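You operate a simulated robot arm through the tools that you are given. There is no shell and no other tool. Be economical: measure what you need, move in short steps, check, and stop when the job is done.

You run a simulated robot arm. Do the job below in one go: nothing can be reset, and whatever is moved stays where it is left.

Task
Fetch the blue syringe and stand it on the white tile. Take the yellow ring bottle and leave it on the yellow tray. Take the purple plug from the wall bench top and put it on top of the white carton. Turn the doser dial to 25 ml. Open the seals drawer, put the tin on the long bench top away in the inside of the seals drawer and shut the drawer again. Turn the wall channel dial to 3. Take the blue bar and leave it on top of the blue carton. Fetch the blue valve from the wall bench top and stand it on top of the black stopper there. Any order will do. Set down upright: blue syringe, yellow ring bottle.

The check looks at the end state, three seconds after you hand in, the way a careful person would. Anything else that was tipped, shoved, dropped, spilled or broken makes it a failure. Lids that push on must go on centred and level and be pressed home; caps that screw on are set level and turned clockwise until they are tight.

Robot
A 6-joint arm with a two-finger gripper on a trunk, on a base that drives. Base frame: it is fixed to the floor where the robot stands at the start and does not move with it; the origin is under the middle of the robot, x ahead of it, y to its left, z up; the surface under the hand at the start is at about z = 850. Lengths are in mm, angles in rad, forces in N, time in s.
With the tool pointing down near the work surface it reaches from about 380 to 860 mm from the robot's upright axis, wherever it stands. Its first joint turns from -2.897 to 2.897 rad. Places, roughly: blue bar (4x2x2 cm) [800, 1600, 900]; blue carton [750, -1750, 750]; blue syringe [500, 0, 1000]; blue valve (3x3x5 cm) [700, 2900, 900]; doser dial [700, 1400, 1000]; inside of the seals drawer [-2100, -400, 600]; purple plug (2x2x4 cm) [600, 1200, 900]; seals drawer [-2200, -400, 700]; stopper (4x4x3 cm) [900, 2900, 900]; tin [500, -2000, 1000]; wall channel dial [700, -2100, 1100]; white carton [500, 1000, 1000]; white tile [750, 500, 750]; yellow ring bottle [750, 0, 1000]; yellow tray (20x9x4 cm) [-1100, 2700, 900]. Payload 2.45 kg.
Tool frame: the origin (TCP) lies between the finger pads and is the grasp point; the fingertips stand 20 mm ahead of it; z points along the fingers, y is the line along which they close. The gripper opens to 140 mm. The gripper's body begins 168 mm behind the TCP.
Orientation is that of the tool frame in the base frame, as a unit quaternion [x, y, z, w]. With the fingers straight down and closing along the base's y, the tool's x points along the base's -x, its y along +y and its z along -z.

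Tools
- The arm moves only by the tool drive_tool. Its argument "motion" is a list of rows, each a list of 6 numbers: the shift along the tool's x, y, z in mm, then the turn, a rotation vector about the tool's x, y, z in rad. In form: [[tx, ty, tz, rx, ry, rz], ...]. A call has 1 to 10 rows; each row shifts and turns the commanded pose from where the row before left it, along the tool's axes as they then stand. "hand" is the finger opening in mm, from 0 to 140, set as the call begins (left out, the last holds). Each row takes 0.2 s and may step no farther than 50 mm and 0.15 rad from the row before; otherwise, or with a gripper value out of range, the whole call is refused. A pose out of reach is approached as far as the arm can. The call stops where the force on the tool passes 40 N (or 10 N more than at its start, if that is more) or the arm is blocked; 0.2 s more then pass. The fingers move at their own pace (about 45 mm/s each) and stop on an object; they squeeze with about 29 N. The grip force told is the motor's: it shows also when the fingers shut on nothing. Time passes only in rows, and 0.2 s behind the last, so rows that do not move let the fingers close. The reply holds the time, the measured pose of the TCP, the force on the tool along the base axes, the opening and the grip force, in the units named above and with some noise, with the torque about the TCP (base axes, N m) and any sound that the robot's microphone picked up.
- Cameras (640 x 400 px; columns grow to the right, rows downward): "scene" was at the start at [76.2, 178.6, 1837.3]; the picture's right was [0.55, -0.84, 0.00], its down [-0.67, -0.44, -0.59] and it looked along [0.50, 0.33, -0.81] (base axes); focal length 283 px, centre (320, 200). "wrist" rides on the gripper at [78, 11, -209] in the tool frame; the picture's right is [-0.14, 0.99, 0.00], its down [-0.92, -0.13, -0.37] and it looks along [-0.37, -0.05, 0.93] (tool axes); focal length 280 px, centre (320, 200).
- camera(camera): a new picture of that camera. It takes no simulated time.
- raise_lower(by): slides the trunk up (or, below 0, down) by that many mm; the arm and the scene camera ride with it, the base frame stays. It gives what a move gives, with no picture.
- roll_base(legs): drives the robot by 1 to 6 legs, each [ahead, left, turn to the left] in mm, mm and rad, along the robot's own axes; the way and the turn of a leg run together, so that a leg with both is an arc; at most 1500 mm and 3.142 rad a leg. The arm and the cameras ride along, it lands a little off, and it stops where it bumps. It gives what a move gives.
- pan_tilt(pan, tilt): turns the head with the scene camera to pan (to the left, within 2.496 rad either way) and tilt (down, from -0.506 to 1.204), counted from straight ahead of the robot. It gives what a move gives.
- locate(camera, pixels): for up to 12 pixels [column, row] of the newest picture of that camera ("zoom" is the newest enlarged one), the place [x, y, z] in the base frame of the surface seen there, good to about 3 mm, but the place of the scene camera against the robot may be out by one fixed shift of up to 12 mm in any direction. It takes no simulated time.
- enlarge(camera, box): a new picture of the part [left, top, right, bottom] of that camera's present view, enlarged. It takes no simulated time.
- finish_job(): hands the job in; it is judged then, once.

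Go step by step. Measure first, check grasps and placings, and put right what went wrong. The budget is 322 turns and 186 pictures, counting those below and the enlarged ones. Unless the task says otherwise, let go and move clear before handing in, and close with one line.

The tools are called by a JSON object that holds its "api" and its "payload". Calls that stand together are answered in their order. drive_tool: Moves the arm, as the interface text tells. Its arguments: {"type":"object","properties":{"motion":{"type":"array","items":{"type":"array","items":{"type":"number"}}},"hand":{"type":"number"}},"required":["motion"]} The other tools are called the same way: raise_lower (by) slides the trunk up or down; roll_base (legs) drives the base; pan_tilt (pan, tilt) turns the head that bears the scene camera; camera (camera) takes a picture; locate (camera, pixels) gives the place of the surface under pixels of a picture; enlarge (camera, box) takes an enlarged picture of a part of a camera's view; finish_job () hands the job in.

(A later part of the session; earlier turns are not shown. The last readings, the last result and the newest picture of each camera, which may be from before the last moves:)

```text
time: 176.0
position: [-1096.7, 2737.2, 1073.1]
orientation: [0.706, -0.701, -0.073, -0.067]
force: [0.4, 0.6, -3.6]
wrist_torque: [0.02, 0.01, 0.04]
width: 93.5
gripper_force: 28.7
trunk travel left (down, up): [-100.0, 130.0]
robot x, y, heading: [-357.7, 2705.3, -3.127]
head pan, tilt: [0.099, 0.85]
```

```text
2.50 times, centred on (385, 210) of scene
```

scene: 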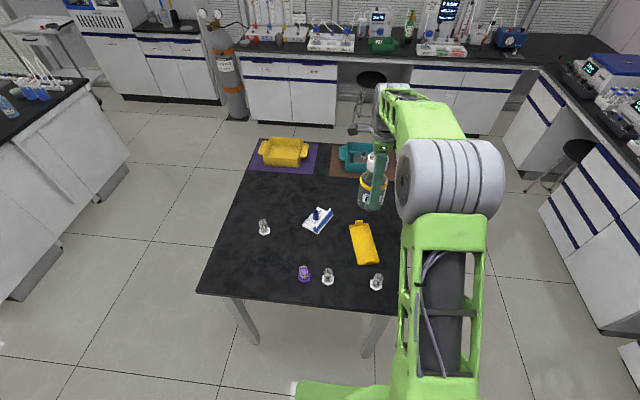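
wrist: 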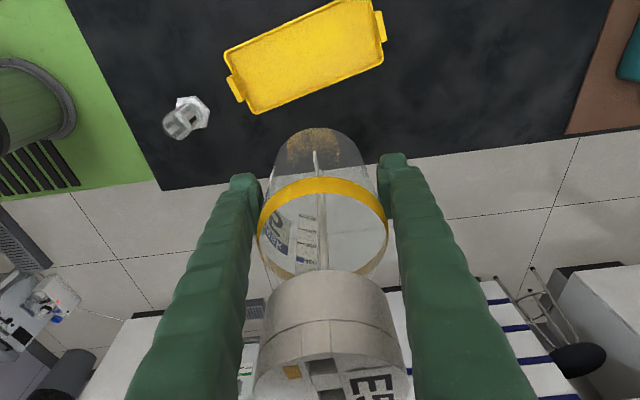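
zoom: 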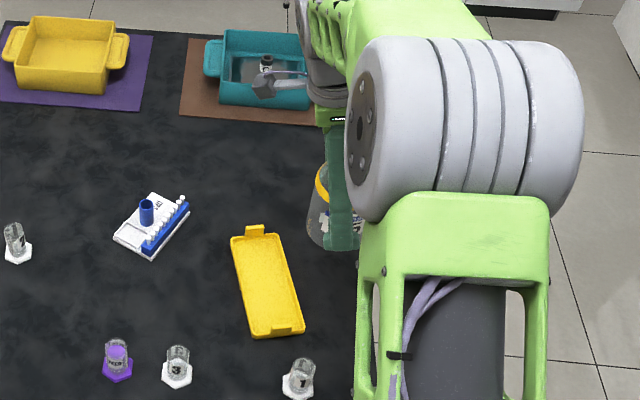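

{"api": "enlarge", "payload": {"camera": "wrist", "box": [210, 0, 400, 120]}}

{"api": "locate", "payload": {"camera": "wrist", "pixels": [[226, 52], [251, 113], [382, 65], [355, 2], [235, 88], [380, 27], [300, 55], [316, 90], [290, 22], [240, 83], [368, 33]]}}

```text
3.33 times, centred on (305, 60) of wrist
```

zoom: 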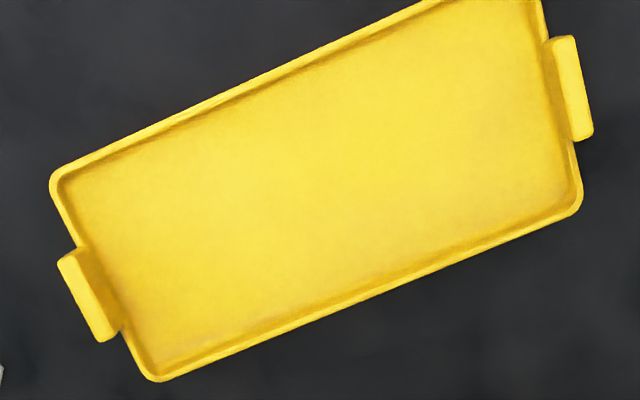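

```text
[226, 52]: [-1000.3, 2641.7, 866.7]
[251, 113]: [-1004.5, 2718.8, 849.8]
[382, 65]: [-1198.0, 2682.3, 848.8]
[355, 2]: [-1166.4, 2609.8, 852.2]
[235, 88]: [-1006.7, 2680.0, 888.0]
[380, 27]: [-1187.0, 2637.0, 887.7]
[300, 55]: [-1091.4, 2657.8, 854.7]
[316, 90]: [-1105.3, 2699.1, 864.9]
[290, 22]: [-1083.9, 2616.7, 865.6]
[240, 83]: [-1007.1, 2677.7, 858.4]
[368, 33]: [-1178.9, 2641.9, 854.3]
```

The rim tops are at z≈865 with the rims 85 mm apart, and the centre line passes (−1094.6,2657.9). I need the bottle's real base size, so I'll zoom in on it.

{"api": "enlarge", "payload": {"camera": "wrist", "box": [250, 110, 400, 220]}}

{"api": "locate", "payload": {"camera": "zoom", "pixels": [[95, 150], [110, 110], [170, 75], [265, 65], [370, 90], [430, 140], [445, 180], [60, 330], [495, 330], [265, 270], [265, 80]]}}

```text
3.64 times, centred on (325, 165) of wrist
```

zoom: 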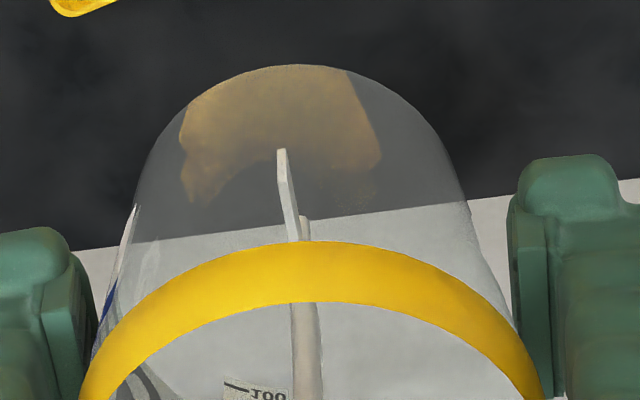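

```text
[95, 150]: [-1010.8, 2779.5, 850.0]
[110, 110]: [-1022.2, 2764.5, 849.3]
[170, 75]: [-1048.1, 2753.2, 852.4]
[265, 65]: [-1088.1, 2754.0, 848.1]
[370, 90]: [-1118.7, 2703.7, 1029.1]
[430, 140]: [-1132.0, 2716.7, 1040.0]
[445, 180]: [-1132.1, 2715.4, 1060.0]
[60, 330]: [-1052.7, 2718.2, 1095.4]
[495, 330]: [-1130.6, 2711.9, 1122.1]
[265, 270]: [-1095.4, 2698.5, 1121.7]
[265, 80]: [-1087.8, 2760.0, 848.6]
```

It seems the fingers hold the bottle by its ring, and the body below is narrower (about 80 mm), so it may just fit inside the tray. I'll check how vertical it is now from the cap top.

{"api": "enlarge", "payload": {"camera": "wrist", "box": [230, 250, 430, 400]}}

{"api": "locate", "payload": {"camera": "zoom", "pixels": [[300, 290], [180, 340], [440, 310], [300, 380], [310, 250], [200, 250], [400, 240], [300, 90], [370, 290], [230, 300]]}}

```text
2.67 times, centred on (330, 325) of wrist
```

zoom: 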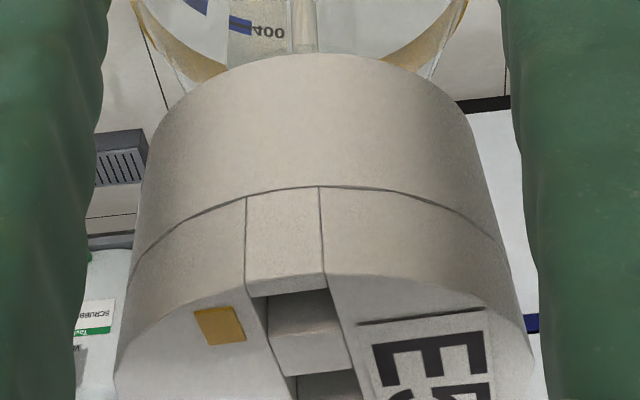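

```text
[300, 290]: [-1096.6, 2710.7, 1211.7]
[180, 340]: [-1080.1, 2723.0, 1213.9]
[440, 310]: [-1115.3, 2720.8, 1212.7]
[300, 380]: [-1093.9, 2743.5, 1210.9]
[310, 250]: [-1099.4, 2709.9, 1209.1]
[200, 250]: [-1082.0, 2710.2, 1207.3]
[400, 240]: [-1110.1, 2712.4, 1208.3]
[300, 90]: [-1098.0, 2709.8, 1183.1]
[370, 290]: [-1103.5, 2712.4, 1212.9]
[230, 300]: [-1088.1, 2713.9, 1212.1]
```

The cap top is level, so the bottle now hangs vertical, with its axis at about (−1097,2738.8) and its base 59 mm below the TCP. I'll go over the measured tray centre line and lower.

{"api": "drive_tool", "payload": {"motion": [[39.9, 0, -8.1, 0, 0, 0], [39.9, 0, -8.1, 0, 0, 0], [9.3, 0, 45.7, 0, 0, 0], [9.3, 0, 45.7, 0, 0, 0], [9.3, 0, 45.7, 0, 0, 0], [0, 0, 0, 0, 0, 0]]}}

{"api": "drive_tool", "payload": {"motion": [[0.4, 0, 2, 0, 0, 0], [0.4, 0, 2, 0, 0, 0], [0, 0, 0, 0, 0, 0]]}}

{"api": "drive_tool", "payload": {"motion": [[0.2, 0, 1, 0, 0, 0], [0.2, 0, 1, 0, 0, 0], [0, 0, 0, 0, 0, 0]]}}

```text
time: 177.4
position: [-1098.2, 2655.5, 934.0]
orientation: [0.707, -0.7, -0.073, -0.066]
force: [-0.3, 0.5, -2.9]
wrist_torque: [-0.02, -0.01, 0.01]
width: 93.4
gripper_force: 28.9
trunk travel left (down, up): [-100.0, 130.0]
robot x, y, heading: [-360.7, 2699.7, -3.121]
head pan, tilt: [0.099, 0.85]
```

```text
time: 178.2
position: [-1099.7, 2656.2, 928.8]
orientation: [0.707, -0.7, -0.073, -0.067]
force: [-0.7, 0.5, -2.4]
wrist_torque: [-0.01, 0.0, 0.02]
width: 93.4
gripper_force: 29.2
trunk travel left (down, up): [-100.0, 130.0]
robot x, y, heading: [-360.7, 2704.1, -3.128]
head pan, tilt: [0.099, 0.85]
```

```text
time: 179.0
position: [-1098.1, 2654.6, 927.0]
orientation: [0.706, -0.701, -0.074, -0.066]
force: [-0.3, -0.2, -3.5]
wrist_torque: [-0.01, -0.01, -0.01]
width: 93.6
gripper_force: 29.1
trunk travel left (down, up): [-100.0, 130.0]
robot x, y, heading: [-359.5, 2703.7, -3.125]
head pan, tilt: [0.099, 0.85]
```

{"api": "drive_tool", "payload": {"motion": [[0.2, 0, 1, 0, 0, 0], [0.2, 0, 1, 0, 0, 0], [0, 0, 0, 0, 0, 0]]}}

{"api": "drive_tool", "payload": {"motion": [[0.2, 0, 1, 0, 0, 0], [0.2, 0, 1, 0, 0, 0], [0, 0, 0, 0, 0, 0]]}}

{"api": "drive_tool", "payload": {"motion": [[0.2, 0, 1, 0, 0, 0], [0, 0, 0, 0, 0, 0]]}}

```text
time: 179.8
position: [-1097.7, 2655.9, 925.2]
orientation: [0.707, -0.7, -0.074, -0.067]
force: [0.1, 0.1, -2.8]
wrist_torque: [0.0, 0.02, -0.02]
width: 93.3
gripper_force: 29.0
trunk travel left (down, up): [-100.0, 130.0]
robot x, y, heading: [-363.3, 2705.8, -3.126]
head pan, tilt: [0.099, 0.85]
```

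```text
time: 180.6
position: [-1098.2, 2654.9, 922.9]
orientation: [0.707, -0.7, -0.074, -0.067]
force: [-0.4, -0.5, -3.9]
wrist_torque: [0.0, 0.0, -0.03]
width: 93.3
gripper_force: 28.6
trunk travel left (down, up): [-100.0, 130.0]
robot x, y, heading: [-360.3, 2703.5, -3.127]
head pan, tilt: [0.099, 0.85]
```

```text
time: 181.2
position: [-1098.6, 2655.9, 922.3]
orientation: [0.707, -0.7, -0.074, -0.066]
force: [0.8, 0.5, -0.1]
wrist_torque: [0.16, -0.04, -0.05]
width: 93.4
gripper_force: 29.3
trunk travel left (down, up): [-100.0, 130.0]
robot x, y, heading: [-359.5, 2702.1, -3.127]
head pan, tilt: [0.099, 0.85]
```

First contact is at 922, on the +y rim (torque +0.16). I'll go 1 mm further and read the torque balance.

{"api": "drive_tool", "payload": {"motion": [[0.2, 0, 1, 0, 0, 0], [0, 0, 0, 0, 0, 0]]}}

{"api": "drive_tool", "payload": {"motion": [[2, 0, -0.4, 0, 0, 0], [0, 0, 0, 0, 0, 0]]}}

{"api": "drive_tool", "payload": {"motion": [[0.2, 0, 1, 0, 0, 0], [0, 0, 0, 0, 0, 0]]}}

```text
time: 181.8
position: [-1098.8, 2654.3, 922.4]
orientation: [0.707, -0.7, -0.075, -0.065]
force: [1.7, -0.3, 9.0]
wrist_torque: [0.57, -0.05, -0.01]
width: 93.8
gripper_force: 29.0
trunk travel left (down, up): [-100.0, 130.0]
robot x, y, heading: [-360.0, 2705.2, -3.128]
head pan, tilt: [0.099, 0.85]
```

```text
time: 182.4
position: [-1097.7, 2654.3, 922.2]
orientation: [0.706, -0.701, -0.074, -0.067]
force: [-0.9, 4.5, 9.3]
wrist_torque: [0.78, 0.09, 0.0]
width: 93.7
gripper_force: 29.3
trunk travel left (down, up): [-100.0, 130.0]
robot x, y, heading: [-360.5, 2701.1, -3.126]
head pan, tilt: [0.099, 0.85]
```

```text
time: 183.0
position: [-1098.2, 2653.4, 922.0]
orientation: [0.707, -0.7, -0.073, -0.066]
force: [-0.4, 0.9, 12.2]
wrist_torque: [0.79, 0.09, -0.01]
width: 93.5
gripper_force: 29.2
trunk travel left (down, up): [-100.0, 130.0]
robot x, y, heading: [-359.6, 2698.9, -3.135]
head pan, tilt: [0.099, 0.85]
```

Only the +y edge is touching. I'll step toward −y in small moves with light contact to see whether it drops in.

{"api": "drive_tool", "payload": {"motion": [[1.3, 0, -1.2, 0, 0, 0], [0, 0, 0, 0, 0, 0]]}}

{"api": "drive_tool", "payload": {"motion": [[2, 0, -0.4, 0, 0, 0], [0, 0, 0, 0, 0, 0]]}}

{"api": "drive_tool", "payload": {"motion": [[2, 0, -0.4, 0, 0, 0], [0, 0, 0, 0, 0, 0]]}}

{"api": "enlarge", "payload": {"camera": "wrist", "box": [200, 80, 440, 250]}}

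```text
time: 183.6
position: [-1096.7, 2653.4, 920.5]
orientation: [0.706, -0.701, -0.072, -0.066]
force: [-0.6, 4.3, 6.4]
wrist_torque: [0.63, 0.14, -0.05]
width: 93.5
gripper_force: 29.1
trunk travel left (down, up): [-100.0, 130.0]
robot x, y, heading: [-357.6, 2703.7, -3.128]
head pan, tilt: [0.099, 0.85]
```

```text
time: 184.2
position: [-1096.1, 2650.1, 921.4]
orientation: [0.706, -0.701, -0.073, -0.066]
force: [0.5, 4.4, 5.1]
wrist_torque: [0.37, 0.02, -0.03]
width: 93.5
gripper_force: 28.6
trunk travel left (down, up): [-100.0, 130.0]
robot x, y, heading: [-359.1, 2702.9, -3.128]
head pan, tilt: [0.099, 0.85]
```

```text
time: 184.8
position: [-1096.7, 2647.6, 921.4]
orientation: [0.707, -0.7, -0.073, -0.067]
force: [0.2, 2.1, 3.2]
wrist_torque: [0.25, -0.01, -0.02]
width: 93.4
gripper_force: 28.7
trunk travel left (down, up): [-100.0, 130.0]
robot x, y, heading: [-358.9, 2702.5, -3.128]
head pan, tilt: [0.099, 0.85]
```

```text
2.35 times, centred on (320, 165) of wrist
```

zoom: 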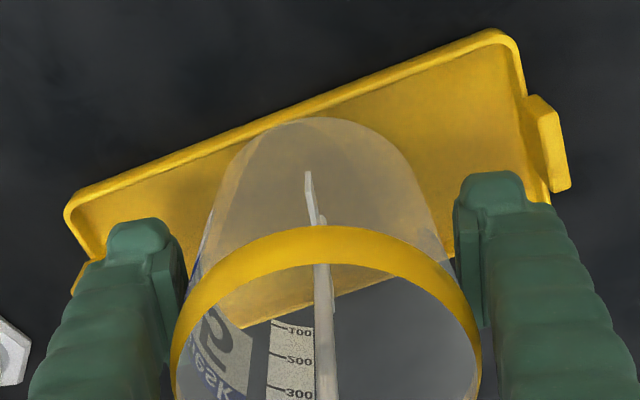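

{"api": "locate", "payload": {"camera": "zoom", "pixels": [[70, 205], [495, 33], [545, 140], [310, 103], [310, 118], [240, 130], [400, 60], [330, 305], [395, 280], [250, 160], [380, 150]]}}

```text
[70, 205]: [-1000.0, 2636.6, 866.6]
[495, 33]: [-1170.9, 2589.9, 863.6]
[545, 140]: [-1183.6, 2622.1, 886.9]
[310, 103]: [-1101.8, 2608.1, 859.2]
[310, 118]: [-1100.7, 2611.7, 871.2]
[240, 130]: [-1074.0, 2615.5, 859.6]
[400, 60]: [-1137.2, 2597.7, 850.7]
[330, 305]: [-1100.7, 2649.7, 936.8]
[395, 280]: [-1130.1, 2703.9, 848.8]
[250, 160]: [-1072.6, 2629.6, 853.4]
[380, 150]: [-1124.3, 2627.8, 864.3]
```

The push has dragged the tray about 8 mm, so this grip isn't good enough. I'll set the bottle on a free bit of table at (−1050,2520), regrip it with the pads on the ring closing across the tray, and place it in a controlled way.

{"api": "drive_tool", "payload": {"motion": [[-9, 0, -44, 0, 0, 0], [-9, 0, -44, 0, 0, 0], [42, -16, -8.6, 0, 0, 0], [42, -16, -8.6, 0, 0, 0], [42, -15, -8.6, 0, 0, 0], [9, 0, 44, 0, 0, 0], [9, 0, 44, 0, 0, 0], [0, 0, 0, 0, 0, 0]]}}

{"api": "camera", "payload": {"camera": "scene"}}

```text
time: 186.6
position: [-1048.5, 2519.3, 922.7]
orientation: [0.707, -0.7, -0.074, -0.066]
force: [-0.2, 0.6, -4.2]
wrist_torque: [-0.02, 0.02, -0.02]
width: 93.4
gripper_force: 29.4
trunk travel left (down, up): [-100.0, 130.0]
robot x, y, heading: [-356.0, 2701.2, -3.13]
head pan, tilt: [0.099, 0.85]
```

```text
86 pictures are left
```

scene: 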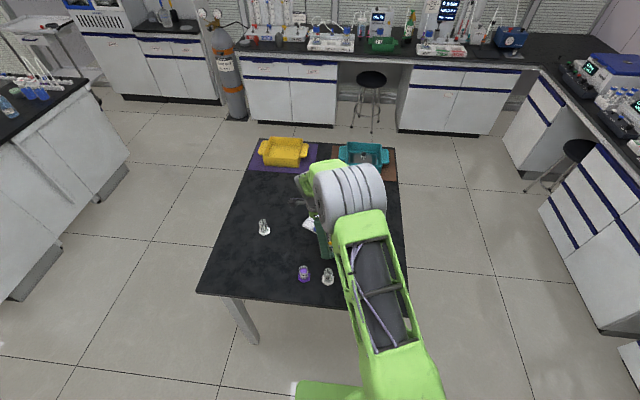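

{"api": "drive_tool", "payload": {"motion": [[2, 0, 9.8, 0, 0, 0], [0.4, 0, 2, 0, 0, 0], [0.4, 0, 2, 0, 0, 0], [0, 0, 0, 0, 0, 0]]}}

{"api": "drive_tool", "payload": {"motion": [[0.4, 0, 2, 0, 0, 0], [0, 0, 0, 0, 0, 0]]}}

{"api": "drive_tool", "payload": {"motion": [[0.4, 0, 2, 0, 0, 0], [0, 0, 0, 0, 0, 0]]}}

```text
time: 187.6
position: [-1048.5, 2519.2, 908.4]
orientation: [0.707, -0.701, -0.073, -0.065]
force: [2.5, 0.1, 5.7]
wrist_torque: [-0.27, -0.22, 0.07]
width: 93.7
gripper_force: 28.7
trunk travel left (down, up): [-100.0, 130.0]
robot x, y, heading: [-358.4, 2705.7, -3.13]
head pan, tilt: [0.099, 0.85]
```

```text
time: 188.2
position: [-1050.5, 2519.9, 907.2]
orientation: [0.707, -0.7, -0.075, -0.065]
force: [-1.8, 2.6, 17.5]
wrist_torque: [-0.54, 0.02, -0.07]
width: 93.6
gripper_force: 29.3
trunk travel left (down, up): [-100.0, 130.0]
robot x, y, heading: [-359.0, 2703.1, -3.132]
head pan, tilt: [0.099, 0.85]
```

```text
time: 188.8
position: [-1051.0, 2520.5, 906.2]
orientation: [0.706, -0.701, -0.074, -0.064]
force: [-5.6, 6.6, 19.2]
wrist_torque: [-0.28, -0.04, -0.03]
width: 93.7
gripper_force: 29.5
trunk travel left (down, up): [-100.0, 130.0]
robot x, y, heading: [-358.9, 2705.0, -3.127]
head pan, tilt: [0.099, 0.85]
```

It's on the table. I'll open and lift clear.

{"api": "drive_tool", "payload": {"hand": 132, "motion": [[0, 0, 0, 0, 0, 0], [0, 0, 0, 0, 0, 0], [0, 0, 0, 0, 0, 0], [-9, 0, -44, 0, 0, 0], [-9, 0, -44, 0, 0, 0], [-9, 0, -44, 0, 0, 0], [-9, 0, -44, 0, 0, 0], [-9, 0, -44, 0, 0.1, 0], [0, 0, 0, 0, 0.1, 0]]}}

{"api": "camera", "payload": {"camera": "wrist"}}

```text
time: 190.8
position: [-1048.6, 2520.6, 1129.4]
orientation: [0.711, -0.703, -0.003, 0.005]
force: [0.2, 0.0, 0.5]
wrist_torque: [-0.03, 0.0, 0.01]
width: 132.1
gripper_force: 0.1
trunk travel left (down, up): [-100.0, 130.0]
robot x, y, heading: [-360.8, 2704.5, -3.127]
head pan, tilt: [0.099, 0.85]
```

```text
85 pictures are left
```

wrist: 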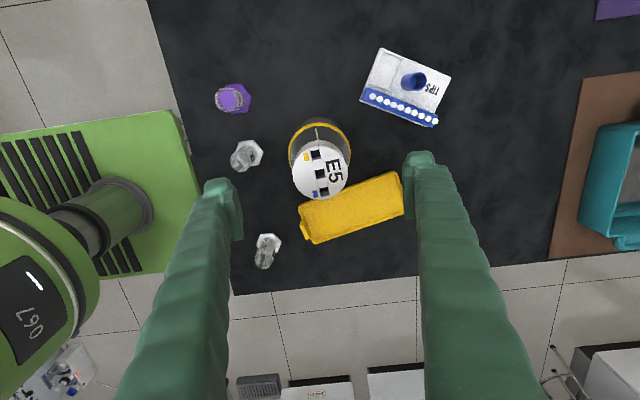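

The bottle stands upright on the table and the view of the tray is clear. I'll measure both precisely.

{"api": "enlarge", "payload": {"camera": "wrist", "box": [270, 100, 430, 250]}}

{"api": "locate", "payload": {"camera": "wrist", "pixels": [[293, 165], [350, 165], [321, 142], [321, 196], [289, 145], [350, 140], [318, 118], [322, 207], [336, 239], [386, 178], [405, 208], [355, 210]]}}

```text
2.67 times, centred on (350, 175) of wrist
```

zoom: 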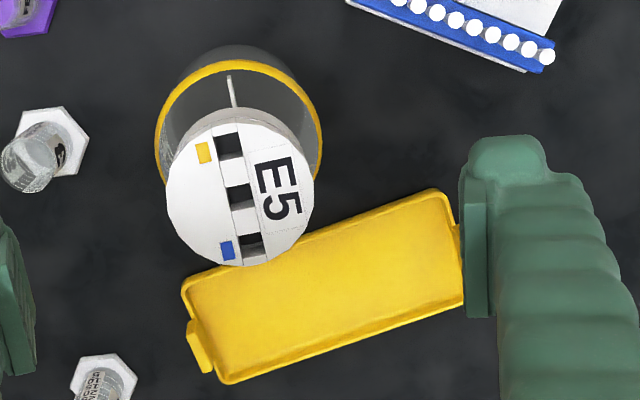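

```text
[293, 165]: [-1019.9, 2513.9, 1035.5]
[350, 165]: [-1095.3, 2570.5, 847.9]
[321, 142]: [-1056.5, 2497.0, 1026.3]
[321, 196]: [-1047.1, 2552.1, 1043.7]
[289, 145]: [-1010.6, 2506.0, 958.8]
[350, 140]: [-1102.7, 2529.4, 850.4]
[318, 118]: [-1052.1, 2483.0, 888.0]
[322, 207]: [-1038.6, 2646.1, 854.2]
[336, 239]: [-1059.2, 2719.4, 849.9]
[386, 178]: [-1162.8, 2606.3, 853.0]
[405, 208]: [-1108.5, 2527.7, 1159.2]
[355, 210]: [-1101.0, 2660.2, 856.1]
```

{"api": "locate", "payload": {"camera": "zoom", "pixels": [[300, 240], [350, 221], [400, 203], [250, 376], [300, 360], [350, 343], [400, 326], [450, 309], [200, 345], [460, 245], [160, 140], [322, 140]]}}

```text
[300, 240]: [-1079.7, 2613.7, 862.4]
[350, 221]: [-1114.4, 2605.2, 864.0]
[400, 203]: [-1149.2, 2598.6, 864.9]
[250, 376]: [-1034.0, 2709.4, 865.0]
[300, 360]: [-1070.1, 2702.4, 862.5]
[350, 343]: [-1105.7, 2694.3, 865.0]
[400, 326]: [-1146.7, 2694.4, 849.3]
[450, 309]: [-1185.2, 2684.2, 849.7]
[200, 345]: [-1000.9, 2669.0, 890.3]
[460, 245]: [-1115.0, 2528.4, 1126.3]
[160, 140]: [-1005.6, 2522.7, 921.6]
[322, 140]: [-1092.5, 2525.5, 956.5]
```

Rims: the midline passes (−1094,2653.8) at 12.1°, and the bottle axis is at (−1048.5,2524). I'll yaw the hand to close across the tray and grip with the pads on the ring at z 957.

{"api": "drive_tool", "payload": {"motion": [[-3.5, 0, 0, 0, 0, -0.1485], [0, 0, 0, 0, 0, -0.1485], [0, 0, 0, 0, 0, -0.1485], [0, 0, 0, 0, 0, -0.1485], [0, 0, 0, 0, 0, -0.1485], [0, 0, 0, 0, 0, -0.1485], [0, 0, 0, 0, 0, -0.1485], [0, 0, 0, 0, 0, -0.1485], [0, 0, 0, 0, 0, -0.1485], [0, 0, 0, 0, 0, -0.1485]]}}

{"api": "drive_tool", "payload": {"motion": [[0, 0, 0, 0, 0, -0.1485], [0, 0, 0, 0, 0, -0.1485], [0, 0, 43, 0, 0, 0], [0, 0, 43, 0, 0, 0], [0, 0, 43, 0, 0, 0], [0, 0, 43, 0, 0, 0], [0, 0, 0, 0, 0, 0]]}}

{"api": "camera", "payload": {"camera": "wrist"}}

```text
time: 193.0
position: [-1047.7, 2523.6, 1128.0]
orientation: [0.999, -0.037, -0.004, 0.001]
force: [0.0, 0.6, -0.3]
wrist_torque: [0.01, -0.01, -0.02]
width: 132.1
gripper_force: 0.0
trunk travel left (down, up): [-100.0, 130.0]
robot x, y, heading: [-362.6, 2703.2, -3.126]
head pan, tilt: [0.099, 0.85]
```

```text
time: 194.6
position: [-1049.1, 2523.5, 954.4]
orientation: [0.994, 0.11, -0.005, 0.0]
force: [0.2, -0.5, 0.8]
wrist_torque: [0.01, 0.0, -0.01]
width: 132.1
gripper_force: 0.0
trunk travel left (down, up): [-100.0, 130.0]
robot x, y, heading: [-355.1, 2706.7, -3.127]
head pan, tilt: [0.099, 0.85]
```

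```text
83 pictures are left
```

wrist: 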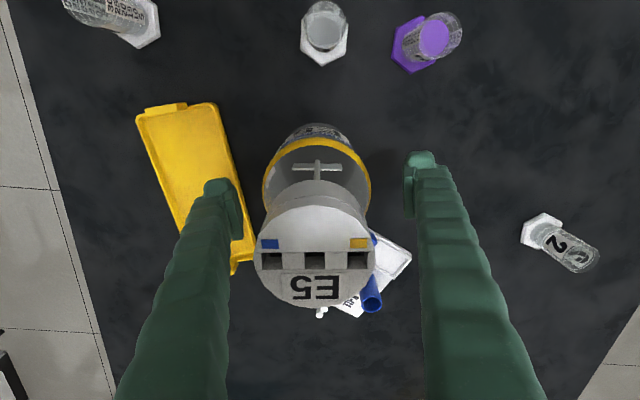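

It's centred. I'll trim the small tilt and close on the ring.

{"api": "drive_tool", "payload": {"hand": 60, "motion": [[0, 0, 0, 0, 0.01, 0], [0, 0, 0, 0, 0, 0], [0, 0, 0, 0, 0, 0], [0, 0, 0, 0, 0, 0], [0, 0, 0, 0, 0, 0]]}}

{"api": "drive_tool", "payload": {"motion": [[0, 0, -20, 0, 0, 0], [0, 0, -30, 0, 0, 0], [0, 0, 0, 0, 0, 0]]}}

{"api": "enlarge", "payload": {"camera": "wrist", "box": [120, 90, 420, 320]}}

```text
time: 195.8
position: [-1049.0, 2523.9, 955.6]
orientation: [0.994, 0.111, -0.001, -0.001]
force: [-0.9, 0.9, 0.7]
wrist_torque: [0.06, 0.0, 0.07]
width: 84.1
gripper_force: 29.0
trunk travel left (down, up): [-100.0, 130.0]
robot x, y, heading: [-359.6, 2706.0, -3.129]
head pan, tilt: [0.099, 0.85]
```

```text
time: 196.6
position: [-1051.2, 2522.7, 1006.1]
orientation: [0.994, 0.111, 0.001, 0.0]
force: [-0.2, 0.6, -3.2]
wrist_torque: [-0.01, -0.01, 0.0]
width: 83.9
gripper_force: 28.8
trunk travel left (down, up): [-100.0, 130.0]
robot x, y, heading: [-363.0, 2704.5, -3.125]
head pan, tilt: [0.099, 0.85]
```

```text
1.74 times, centred on (270, 205) of wrist
```

zoom: 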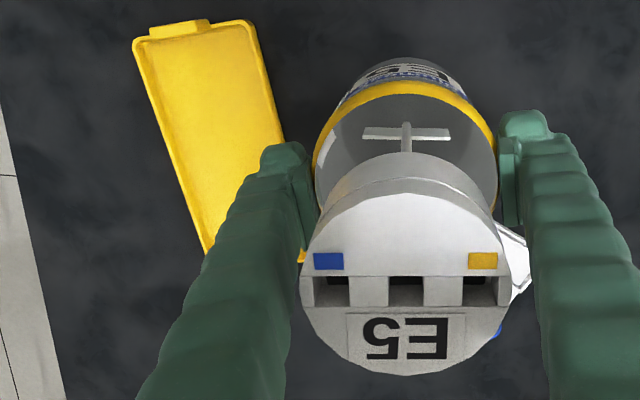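

The ring is really 84 mm and is gripped squarely now, with the base 107.6 mm below the TCP. I'll carry it to the tray midline and lower to just above the rims.

{"api": "drive_tool", "payload": {"motion": [[0, 0, -30, 0, 0, 0], [-4.5, -45.8, 0, 0, 0, 0], [-4.5, -45.8, 0, 0, 0, 0], [-4.5, -45.8, 0, 0, 0, 0], [0, 0, 30, 0, 0, 0], [0, 0, 24, 0, 0, 0], [0, 0, 0, 0, 0, 0]]}}

{"api": "enlarge", "payload": {"camera": "wrist", "box": [200, 60, 440, 240]}}

```text
time: 198.2
position: [-1092.5, 2654.5, 982.7]
orientation: [0.994, 0.111, 0.0, -0.001]
force: [-0.2, -0.3, -3.3]
wrist_torque: [-0.01, -0.01, -0.01]
width: 84.0
gripper_force: 29.1
trunk travel left (down, up): [-100.0, 130.0]
robot x, y, heading: [-359.4, 2702.9, -3.128]
head pan, tilt: [0.099, 0.85]
```

```text
2.22 times, centred on (320, 150) of wrist
```

zoom: 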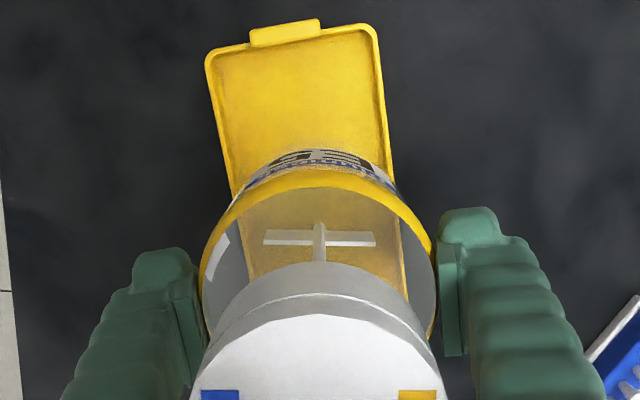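

{"api": "locate", "payload": {"camera": "zoom", "pixels": [[214, 100], [221, 130], [229, 165], [384, 100], [388, 130], [392, 165], [205, 65], [378, 50]]}}

```text
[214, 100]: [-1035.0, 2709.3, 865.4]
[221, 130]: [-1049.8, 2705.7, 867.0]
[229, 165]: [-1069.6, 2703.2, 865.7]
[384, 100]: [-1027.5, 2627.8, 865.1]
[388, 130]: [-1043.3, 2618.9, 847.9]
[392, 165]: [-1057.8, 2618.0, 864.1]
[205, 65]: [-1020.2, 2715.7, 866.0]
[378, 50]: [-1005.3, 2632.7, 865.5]
```

The rim midline at this x is y=2654.5, exactly the TCP. Now creeping down.

{"api": "drive_tool", "payload": {"motion": [[0, 0, 4, 0, 0, 0], [0, 0, 3, 0, 0, 0], [0, 0, 1, 0, 0, 0], [0, 0, 0, 0, 0, 0]]}}

{"api": "drive_tool", "payload": {"motion": [[0, 0, 1, 0, 0, 0], [0, 0, 1, 0, 0, 0], [0, 0, 0, 0, 0, 0]]}}

{"api": "drive_tool", "payload": {"motion": [[0, 0, 1, 0, 0, 0], [0, 0, 0, 0, 0, 0]]}}

{"api": "drive_tool", "payload": {"motion": [[0, 0, 1, 0, 0, 0], [0, 0, 0, 0, 0, 0]]}}

```text
time: 199.2
position: [-1093.0, 2654.3, 974.0]
orientation: [0.994, 0.11, 0.0, 0.0]
force: [-0.8, 0.4, -3.1]
wrist_torque: [0.0, -0.01, -0.04]
width: 84.2
gripper_force: 28.8
trunk travel left (down, up): [-100.0, 130.0]
robot x, y, heading: [-363.0, 2704.7, -3.128]
head pan, tilt: [0.099, 0.85]
```

```text
time: 200.0
position: [-1092.3, 2654.2, 971.4]
orientation: [0.994, 0.111, 0.0, 0.0]
force: [0.5, -0.6, -2.4]
wrist_torque: [0.04, 0.03, -0.03]
width: 84.0
gripper_force: 29.1
trunk travel left (down, up): [-100.0, 130.0]
robot x, y, heading: [-361.2, 2704.9, -3.133]
head pan, tilt: [0.099, 0.85]
```

```text
time: 200.6
position: [-1092.9, 2654.9, 971.4]
orientation: [0.994, 0.11, 0.0, -0.001]
force: [-0.9, -0.2, 3.2]
wrist_torque: [0.01, 0.0, -0.03]
width: 84.0
gripper_force: 29.1
trunk travel left (down, up): [-100.0, 130.0]
robot x, y, heading: [-357.9, 2705.7, -3.129]
head pan, tilt: [0.099, 0.85]
```

```text
time: 201.2
position: [-1092.8, 2654.2, 971.0]
orientation: [0.994, 0.111, -0.001, -0.001]
force: [-0.7, -0.5, 11.9]
wrist_torque: [0.02, -0.01, -0.13]
width: 83.9
gripper_force: 28.5
trunk travel left (down, up): [-100.0, 130.0]
robot x, y, heading: [-360.2, 2703.2, -3.13]
head pan, tilt: [0.099, 0.85]
```

Contact at 971 with zero torque, so both rims carry it evenly. I'll relieve, open slightly to 88 and watch.

{"api": "drive_tool", "payload": {"motion": [[0, 0, -1, 0, 0, 0], [0, 0, 0, 0, 0, 0]]}}

{"api": "drive_tool", "payload": {"hand": 89, "motion": [[0, 0, 0, 0, 0, 0], [0, 0, 0, 0, 0, 0], [0, 0, 0, 0, 0, 0], [0, 0, 0, 0, 0, 0], [0, 0, 0, 0, 0, 0]]}}

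{"api": "enlarge", "payload": {"camera": "wrist", "box": [180, 60, 460, 340]}}

```text
time: 201.8
position: [-1091.9, 2654.9, 970.7]
orientation: [0.994, 0.111, 0.0, 0.0]
force: [-4.0, -0.3, 6.8]
wrist_torque: [0.0, 0.36, -0.04]
width: 83.9
gripper_force: 29.2
trunk travel left (down, up): [-100.0, 130.0]
robot x, y, heading: [-359.8, 2702.3, -3.134]
head pan, tilt: [0.099, 0.85]
```

```text
time: 203.0
position: [-1093.7, 2655.2, 969.9]
orientation: [0.994, 0.111, 0.0, 0.001]
force: [-0.6, -0.8, -0.5]
wrist_torque: [0.05, 0.0, 0.06]
width: 89.2
gripper_force: 0.1
trunk travel left (down, up): [-100.0, 130.0]
robot x, y, heading: [-358.8, 2702.5, -3.125]
head pan, tilt: [0.099, 0.85]
```

```text
1.43 times, centred on (320, 200) of wrist
```

zoom: 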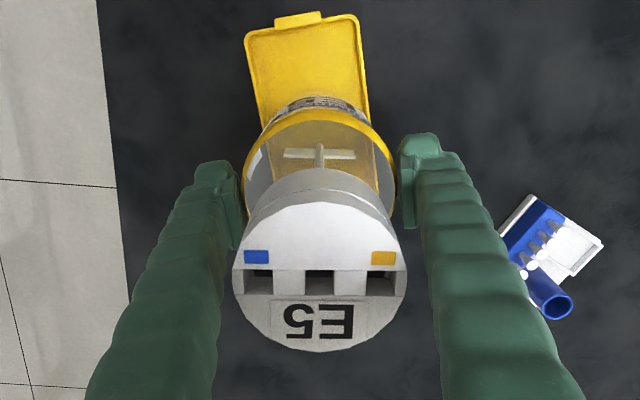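

{"api": "locate", "payload": {"camera": "zoom", "pixels": [[245, 240], [395, 240], [250, 310], [395, 310], [320, 210], [320, 340], [250, 160], [390, 160], [320, 125]]}}

{"api": "drive_tool", "payload": {"motion": [[0, 0, 0, 0, 0, 0], [0, 0, 0, 0, 0, 0], [0, 0, 0, 0, 0, 0], [0, 0, 0, 0, 0, 0], [0, 0, 0, 0, 0, 0]]}}

{"api": "enlarge", "payload": {"camera": "wrist", "box": [180, 60, 460, 340]}}

```text
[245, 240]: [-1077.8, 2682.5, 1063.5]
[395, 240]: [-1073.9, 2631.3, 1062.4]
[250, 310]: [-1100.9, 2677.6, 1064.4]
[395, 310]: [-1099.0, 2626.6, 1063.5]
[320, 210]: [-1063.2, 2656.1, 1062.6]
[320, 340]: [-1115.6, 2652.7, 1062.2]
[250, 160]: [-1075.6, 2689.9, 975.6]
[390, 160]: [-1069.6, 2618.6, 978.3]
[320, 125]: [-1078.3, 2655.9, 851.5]
```

```text
time: 204.2
position: [-1092.8, 2655.3, 971.6]
orientation: [0.994, 0.111, 0.001, 0.0]
force: [0.5, -0.4, 1.2]
wrist_torque: [0.05, 0.03, -0.01]
width: 89.1
gripper_force: 0.0
trunk travel left (down, up): [-100.0, 130.0]
robot x, y, heading: [-357.2, 2701.7, -3.119]
head pan, tilt: [0.099, 0.85]
```

```text
1.43 times, centred on (320, 200) of wrist
```

zoom: 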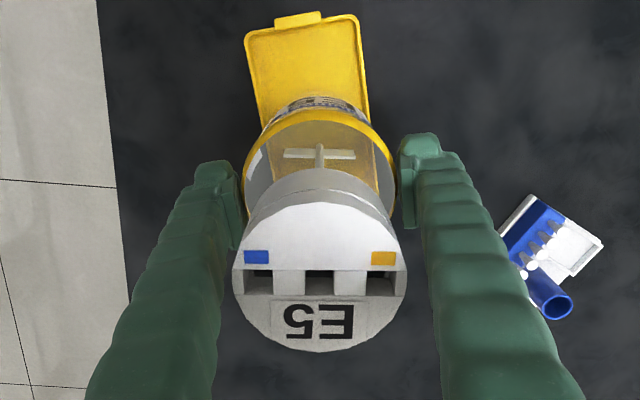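

The cap is level all round (z≈1063) and unchanged after a second, so it is seated. I'll open wide, rise and verify.

{"api": "drive_tool", "payload": {"hand": 130, "motion": [[0, 0, 0, 0, 0, 0], [0, 0, 0, 0, 0, 0], [0, 0, 0, 0, 0, 0], [0, 0, -40, 0, 0, 0], [0, 0, -45, 0, 0, 0], [0, 0, -45, 0, 0, 0], [0, 0, -45, 0, 0, 0]]}}

{"api": "camera", "payload": {"camera": "wrist"}}

```text
time: 205.8
position: [-1090.4, 2655.0, 1144.7]
orientation: [0.994, 0.11, 0.0, 0.001]
force: [-0.1, -0.3, 0.0]
wrist_torque: [-0.03, 0.03, 0.02]
width: 130.1
gripper_force: 0.2
trunk travel left (down, up): [-100.0, 130.0]
robot x, y, heading: [-360.7, 2700.4, -3.13]
head pan, tilt: [0.099, 0.85]
```

```text
78 pictures are left
```

wrist: 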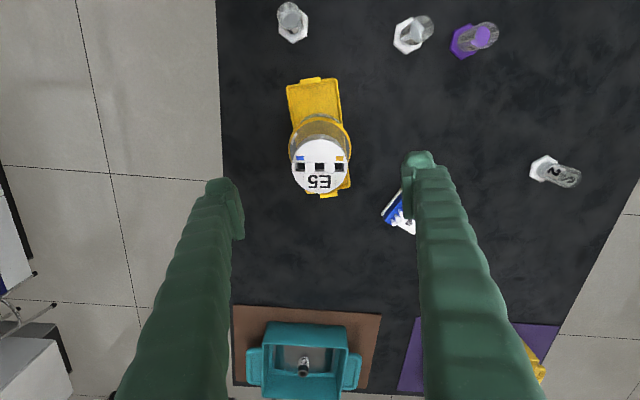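

The bottle stands level on the yellow tray. Next is the wall bench by y≈2900 for the blue valve: I'll retract, turn round and drive up.

{"api": "drive_tool", "payload": {"hand": 80, "motion": [[49, 0, -5, 0, 0, 0], [49, 0, -5, 0, 0, 0], [49, 0, -5, 0, 0, 0], [49, 0, -5, 0, 0, 0], [49, 0, -5, 0, 0, 0]]}}

{"api": "roll_base", "payload": {"legs": [[0, 0, -3.13], [380, 0, 0]]}}

{"api": "pan_tilt", "payload": {"pan": 0.15, "tilt": 0.8}}

{"api": "camera", "payload": {"camera": "scene"}}

```text
time: 207.0
position: [-852.5, 2707.9, 1171.7]
orientation: [0.994, 0.111, -0.001, 0.0]
force: [-0.7, -0.6, -0.2]
wrist_torque: [-0.01, 0.04, -0.03]
width: 80.0
gripper_force: 0.0
trunk travel left (down, up): [-100.0, 130.0]
robot x, y, heading: [-359.5, 2703.3, -3.129]
head pan, tilt: [0.099, 0.85]
```

```text
time: 216.7
position: [513.8, 2718.6, 1169.2]
orientation: [-0.119, 0.993, 0.0, -0.002]
force: [0.1, -0.5, 1.3]
wrist_torque: [0.02, 0.08, 0.02]
width: 80.0
gripper_force: 0.1
trunk travel left (down, up): [-100.0, 130.0]
robot x, y, heading: [21.0, 2707.8, 0.033]
head pan, tilt: [0.099, 0.85]
```

```text
time: 217.3
position: [512.6, 2717.9, 1171.2]
orientation: [-0.119, 0.993, 0.0, 0.001]
force: [0.0, -0.4, -0.4]
wrist_torque: [0.0, -0.01, -0.04]
width: 79.8
gripper_force: 0.0
trunk travel left (down, up): [-100.0, 130.0]
robot x, y, heading: [23.7, 2717.1, 0.028]
head pan, tilt: [0.15, 0.799]
```

```text
77 pictures are left
```

scene: 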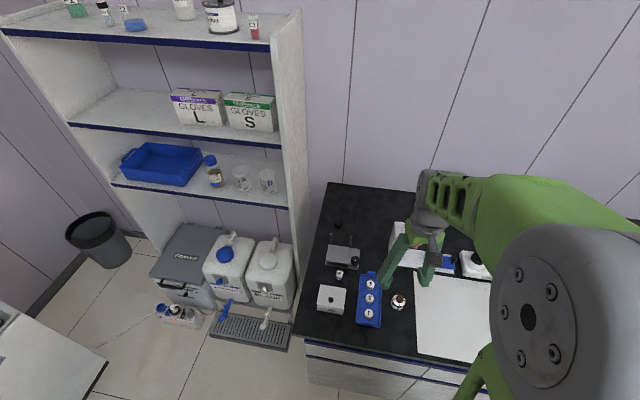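

{"api": "camera", "payload": {"camera": "wrist"}}

{"api": "enlarge", "payload": {"camera": "scene", "box": [300, 180, 500, 330]}}

```text
76 pictures are left
```

wrist: 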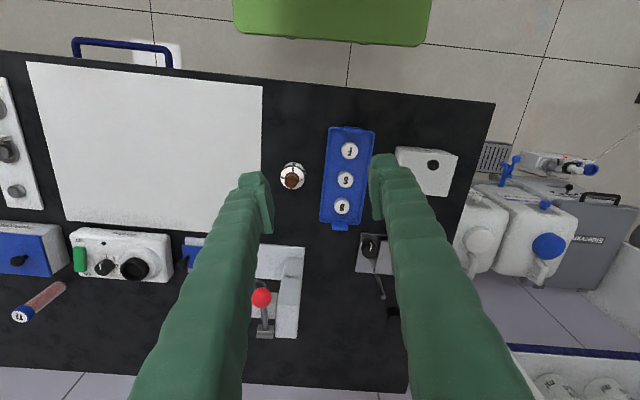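

```text
2.67 times, centred on (400, 255) of scene
```

zoom: 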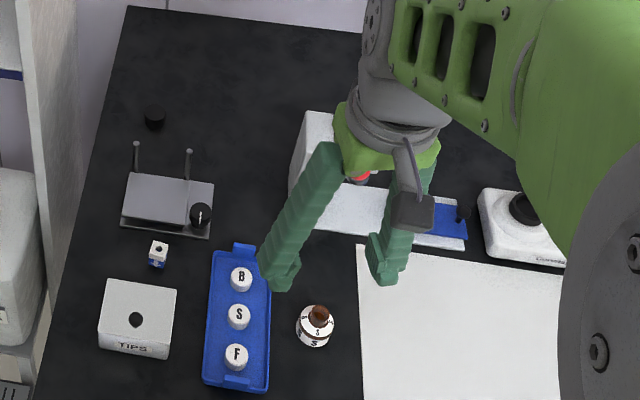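

The valve looks like the small white-and-blue piece at zoom (158,253) and the black stopper is at (153,117). I'll measure both.

{"api": "locate", "payload": {"camera": "zoom", "pixels": [[158, 245], [157, 262], [152, 240], [153, 110], [153, 122], [140, 110], [168, 112], [135, 145], [188, 152], [200, 212], [60, 380], [110, 330]]}}

{"api": "enlarge", "payload": {"camera": "scene", "box": [320, 210, 380, 290]}}

```text
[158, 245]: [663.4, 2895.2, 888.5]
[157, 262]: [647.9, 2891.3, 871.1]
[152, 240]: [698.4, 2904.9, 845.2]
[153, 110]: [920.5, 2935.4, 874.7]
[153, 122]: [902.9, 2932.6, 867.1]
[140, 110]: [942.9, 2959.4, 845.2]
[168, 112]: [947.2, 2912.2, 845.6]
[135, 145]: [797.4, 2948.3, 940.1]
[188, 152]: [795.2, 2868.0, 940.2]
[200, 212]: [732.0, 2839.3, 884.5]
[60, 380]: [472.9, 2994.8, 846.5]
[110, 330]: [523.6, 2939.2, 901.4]
```

```text
5.00 times, centred on (350, 250) of scene
```

zoom: 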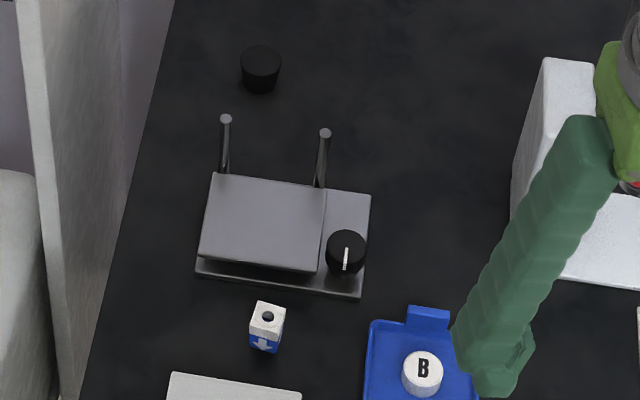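

The valve is at about (658,2895) with its top at 888, and the stopper at (915,2934) with its top at 875. I'll drive 125 ahead so both are in reach and put the hand over the valve.

{"api": "roll_base", "payload": {"legs": [[125, 0, -0.03]]}}

```text
time: 218.7
position: [628.9, 2704.2, 1172.4]
orientation: [-0.103, 0.995, -0.001, 0.0]
force: [0.1, 0.6, 0.2]
wrist_torque: [-0.01, -0.09, -0.02]
width: 80.1
gripper_force: 0.0
trunk travel left (down, up): [-100.0, 130.0]
robot x, y, heading: [136.0, 2718.6, -0.001]
head pan, tilt: [0.15, 0.799]
stopped in leg 1: the robot was blocked; the commanded pose is now the measured one
```

Blocked at x=136 by the bench front, which is close enough. I'll square the hand and move over the valve.

{"api": "drive_tool", "payload": {"hand": 60, "motion": [[0, 0, 0, 0, 0, 0.103], [0, 0, 0, 0, 0, 0.103], [-6, 48, 0, 0, 0, 0], [-6, 48, 0, 0, 0, 0], [-6, 48, 0, 0, 0, 0], [-6, 46, 0, 0, 0, 0], [0, 0, 45, 0, 0, 0], [0, 0, 45, 0, 0, 0], [0, 0, 0, 0, 0, 0]]}}

{"api": "camera", "payload": {"camera": "wrist"}}

{"api": "enlarge", "payload": {"camera": "wrist", "box": [260, 90, 400, 200]}}

```text
time: 220.7
position: [655.5, 2894.3, 1080.7]
orientation: [-0.001, 1.0, 0.0, 0.001]
force: [0.6, 0.1, -0.9]
wrist_torque: [0.0, 0.03, 0.01]
width: 60.3
gripper_force: 0.1
trunk travel left (down, up): [-100.0, 130.0]
robot x, y, heading: [139.7, 2712.7, -0.0]
head pan, tilt: [0.15, 0.799]
```

```text
73 pictures are left
```

wrist: 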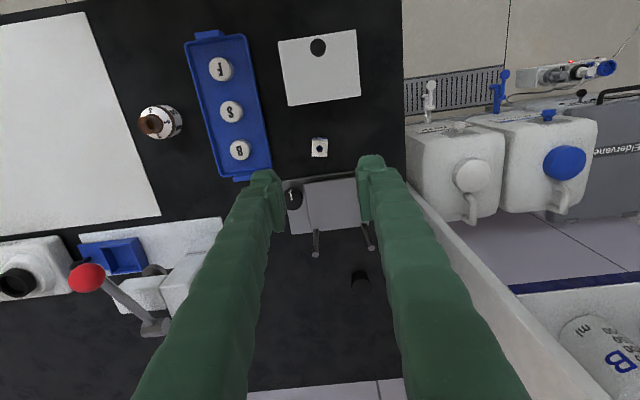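

```text
3.64 times, centred on (330, 145) of wrist
```

zoom: 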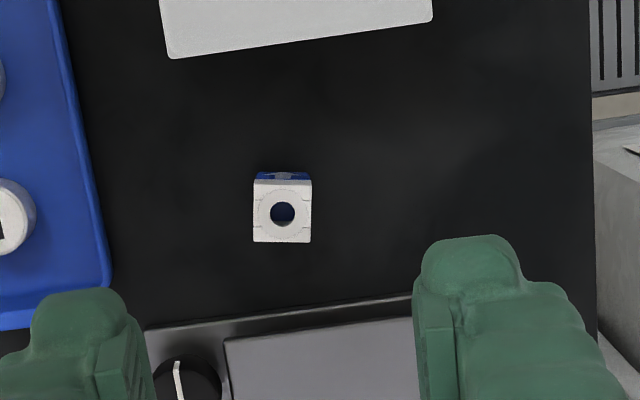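

{"api": "locate", "payload": {"camera": "zoom", "pixels": [[256, 185], [310, 185], [255, 238], [310, 240], [282, 225], [300, 310], [380, 300], [590, 250]]}}

{"api": "locate", "payload": {"camera": "wrist", "pixels": [[360, 273], [351, 280], [369, 280], [412, 182], [430, 210], [500, 300], [560, 385], [316, 255], [372, 248], [360, 290]]}}

```text
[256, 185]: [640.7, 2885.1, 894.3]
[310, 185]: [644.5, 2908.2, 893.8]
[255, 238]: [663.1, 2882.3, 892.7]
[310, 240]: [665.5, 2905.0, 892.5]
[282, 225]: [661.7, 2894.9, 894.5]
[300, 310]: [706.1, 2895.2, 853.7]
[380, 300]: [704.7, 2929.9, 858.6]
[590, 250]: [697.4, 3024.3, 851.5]
```

```text
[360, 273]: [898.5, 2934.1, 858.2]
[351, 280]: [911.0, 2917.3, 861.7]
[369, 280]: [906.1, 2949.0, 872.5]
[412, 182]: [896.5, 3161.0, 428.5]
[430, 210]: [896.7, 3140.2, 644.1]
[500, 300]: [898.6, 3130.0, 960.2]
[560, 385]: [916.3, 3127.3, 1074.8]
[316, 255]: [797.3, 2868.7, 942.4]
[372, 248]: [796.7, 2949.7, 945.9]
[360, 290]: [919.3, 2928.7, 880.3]
```

The valve top is centred at (653.5,2895), about 24 mm square and turned 8°. The stopper is at about (913,2933), clear of the shelf. I'll align, descend to z 878 and grip.

{"api": "drive_tool", "payload": {"hand": 50, "motion": [[2, 0.7, 0, 0, 0, 0.14], [0, 0, 50, 0, 0, 0], [0, 0, 50, 0, 0, 0], [0, 0, 50, 0, 0, 0], [0, 0, 40, 0, 0, 0], [0, 0, 12, 0, 0, 0], [0, 0, 0, 0, 0, 0]]}}

{"api": "drive_tool", "payload": {"hand": 10, "motion": [[0, 0, 0, 0, 0, 0], [0, 0, 0, 0, 0, 0], [0, 0, 0, 0, 0, 0], [0, 0, 0, 0, 0, 0]]}}

{"api": "camera", "payload": {"camera": "wrist"}}

```text
time: 222.3
position: [652.5, 2897.0, 878.7]
orientation: [0.069, 0.998, 0.0, 0.001]
force: [0.9, 0.0, 0.7]
wrist_torque: [-0.01, -0.01, -0.03]
width: 49.6
gripper_force: 0.1
trunk travel left (down, up): [-100.0, 130.0]
robot x, y, heading: [139.7, 2718.3, -0.0]
head pan, tilt: [0.15, 0.799]
```

```text
time: 223.3
position: [652.2, 2896.6, 878.7]
orientation: [0.069, 0.998, 0.0, -0.001]
force: [-0.5, -0.9, 0.0]
wrist_torque: [-0.03, 0.04, 0.0]
width: 20.7
gripper_force: 28.8
trunk travel left (down, up): [-100.0, 130.0]
robot x, y, heading: [138.7, 2719.6, -0.003]
head pan, tilt: [0.15, 0.799]
```

```text
71 pictures are left
```

wrist: 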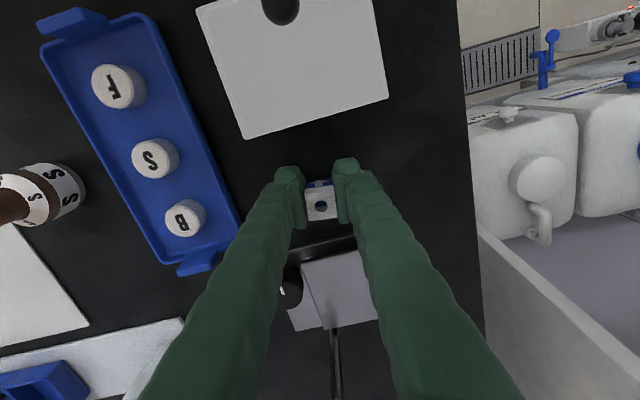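

Gripped at 20.7 mm. I'll lift above the antennas and move toward the stopper for a close look.

{"api": "drive_tool", "payload": {"motion": [[0, 0, -48, 0, 0, 0], [0, 0, -48, 0, 0, 0], [0, 0, -48, 0, 0, 0], [0, 0, -40, 0, 0, 0], [-36, 14, 0, 0, 0, 0], [-36, 14, 0, 0, 0, 0], [-36, 14, 0, 0, 0, 0], [-36, 14, 0, 0, 0, 0], [0, 0, 0, 0, 0, 0]]}}

{"api": "enlarge", "payload": {"camera": "wrist", "box": [240, 80, 440, 280]}}

```text
time: 225.3
position: [803.4, 2931.6, 1061.5]
orientation: [0.069, 0.998, 0.0, 0.0]
force: [-0.7, 0.1, -0.5]
wrist_torque: [-0.03, 0.0, 0.0]
width: 20.4
gripper_force: 29.2
trunk travel left (down, up): [-100.0, 130.0]
robot x, y, heading: [136.8, 2718.0, 0.006]
head pan, tilt: [0.15, 0.799]
```

```text
2.00 times, centred on (340, 180) of wrist
```

zoom: 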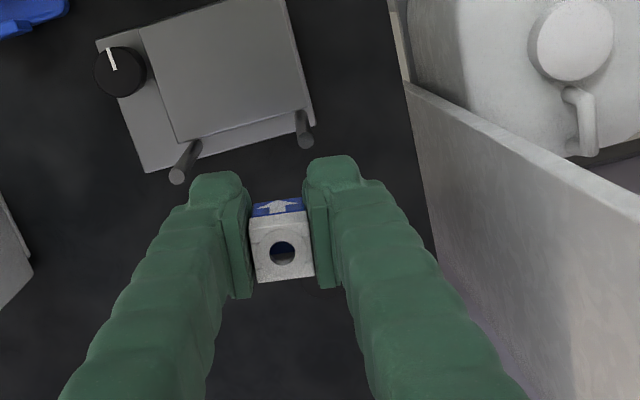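

{"api": "enlarge", "payload": {"camera": "wrist", "box": [280, 200, 360, 300]}}

{"api": "pan_tilt", "payload": {"pan": 0.25, "tilt": 0.7}}

{"api": "enlarge", "payload": {"camera": "scene", "box": [280, 180, 400, 280]}}

```text
4.00 times, centred on (320, 250) of wrist
```

zoom: 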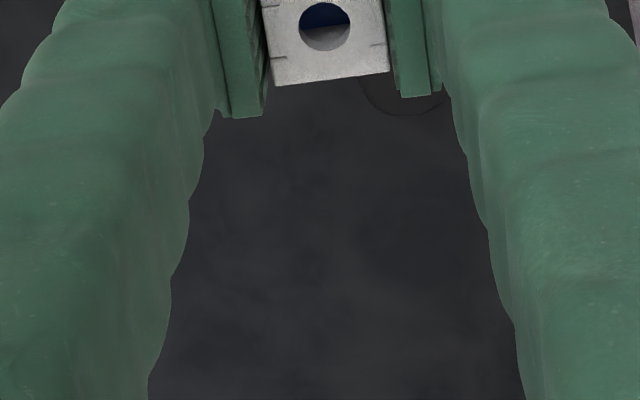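

```text
time: 225.9
position: [802.5, 2931.6, 1062.0]
orientation: [0.069, 0.998, 0.0, -0.001]
force: [-0.2, 0.2, 0.6]
wrist_torque: [0.0, -0.01, 0.02]
width: 20.5
gripper_force: 28.7
trunk travel left (down, up): [-100.0, 130.0]
robot x, y, heading: [137.6, 2718.0, 0.004]
head pan, tilt: [0.25, 0.7]
```

```text
4.00 times, centred on (340, 230) of scene
```

zoom: 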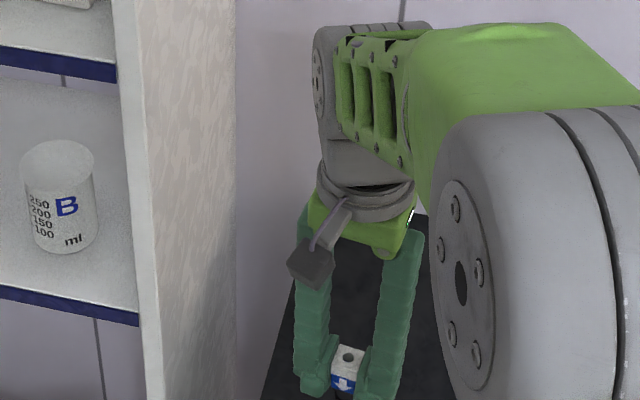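

The stopper's rim shows just under the right fingertip, around zoom (400,110). I'll step back a little so it appears between the fingers.

{"api": "drive_tool", "payload": {"motion": [[35, -8, 0, 0, 0, 0], [35, -8, 0, 0, 0, 0], [0, 0, 0, 0, 0, 0]]}}

{"api": "enlarge", "payload": {"camera": "wrist", "box": [270, 190, 390, 290]}}

```text
time: 226.7
position: [730.4, 2924.7, 1061.8]
orientation: [0.069, 0.998, 0.0, -0.001]
force: [0.1, 0.3, 0.3]
wrist_torque: [-0.02, 0.0, 0.04]
width: 20.7
gripper_force: 29.0
trunk travel left (down, up): [-100.0, 130.0]
robot x, y, heading: [135.4, 2714.7, 0.001]
head pan, tilt: [0.25, 0.7]
```

```text
4.00 times, centred on (330, 240) of wrist
```

zoom: 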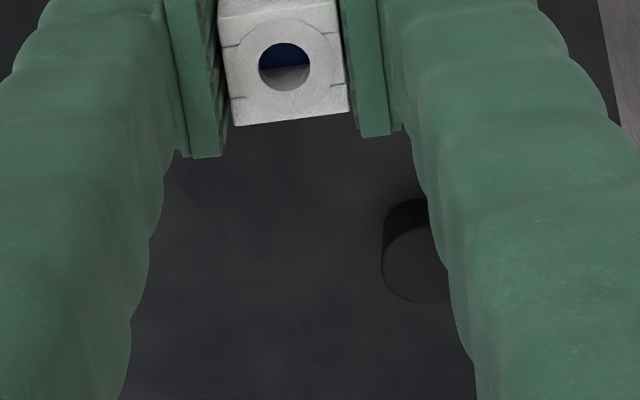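

{"api": "locate", "payload": {"camera": "zoom", "pixels": [[400, 262], [388, 265], [418, 232], [430, 298], [415, 265], [395, 285], [436, 280]]}}

```text
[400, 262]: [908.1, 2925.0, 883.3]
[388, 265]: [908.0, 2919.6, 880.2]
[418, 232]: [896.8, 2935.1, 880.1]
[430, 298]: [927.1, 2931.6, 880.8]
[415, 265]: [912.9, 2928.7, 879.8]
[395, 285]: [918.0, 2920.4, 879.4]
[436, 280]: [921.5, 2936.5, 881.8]
```

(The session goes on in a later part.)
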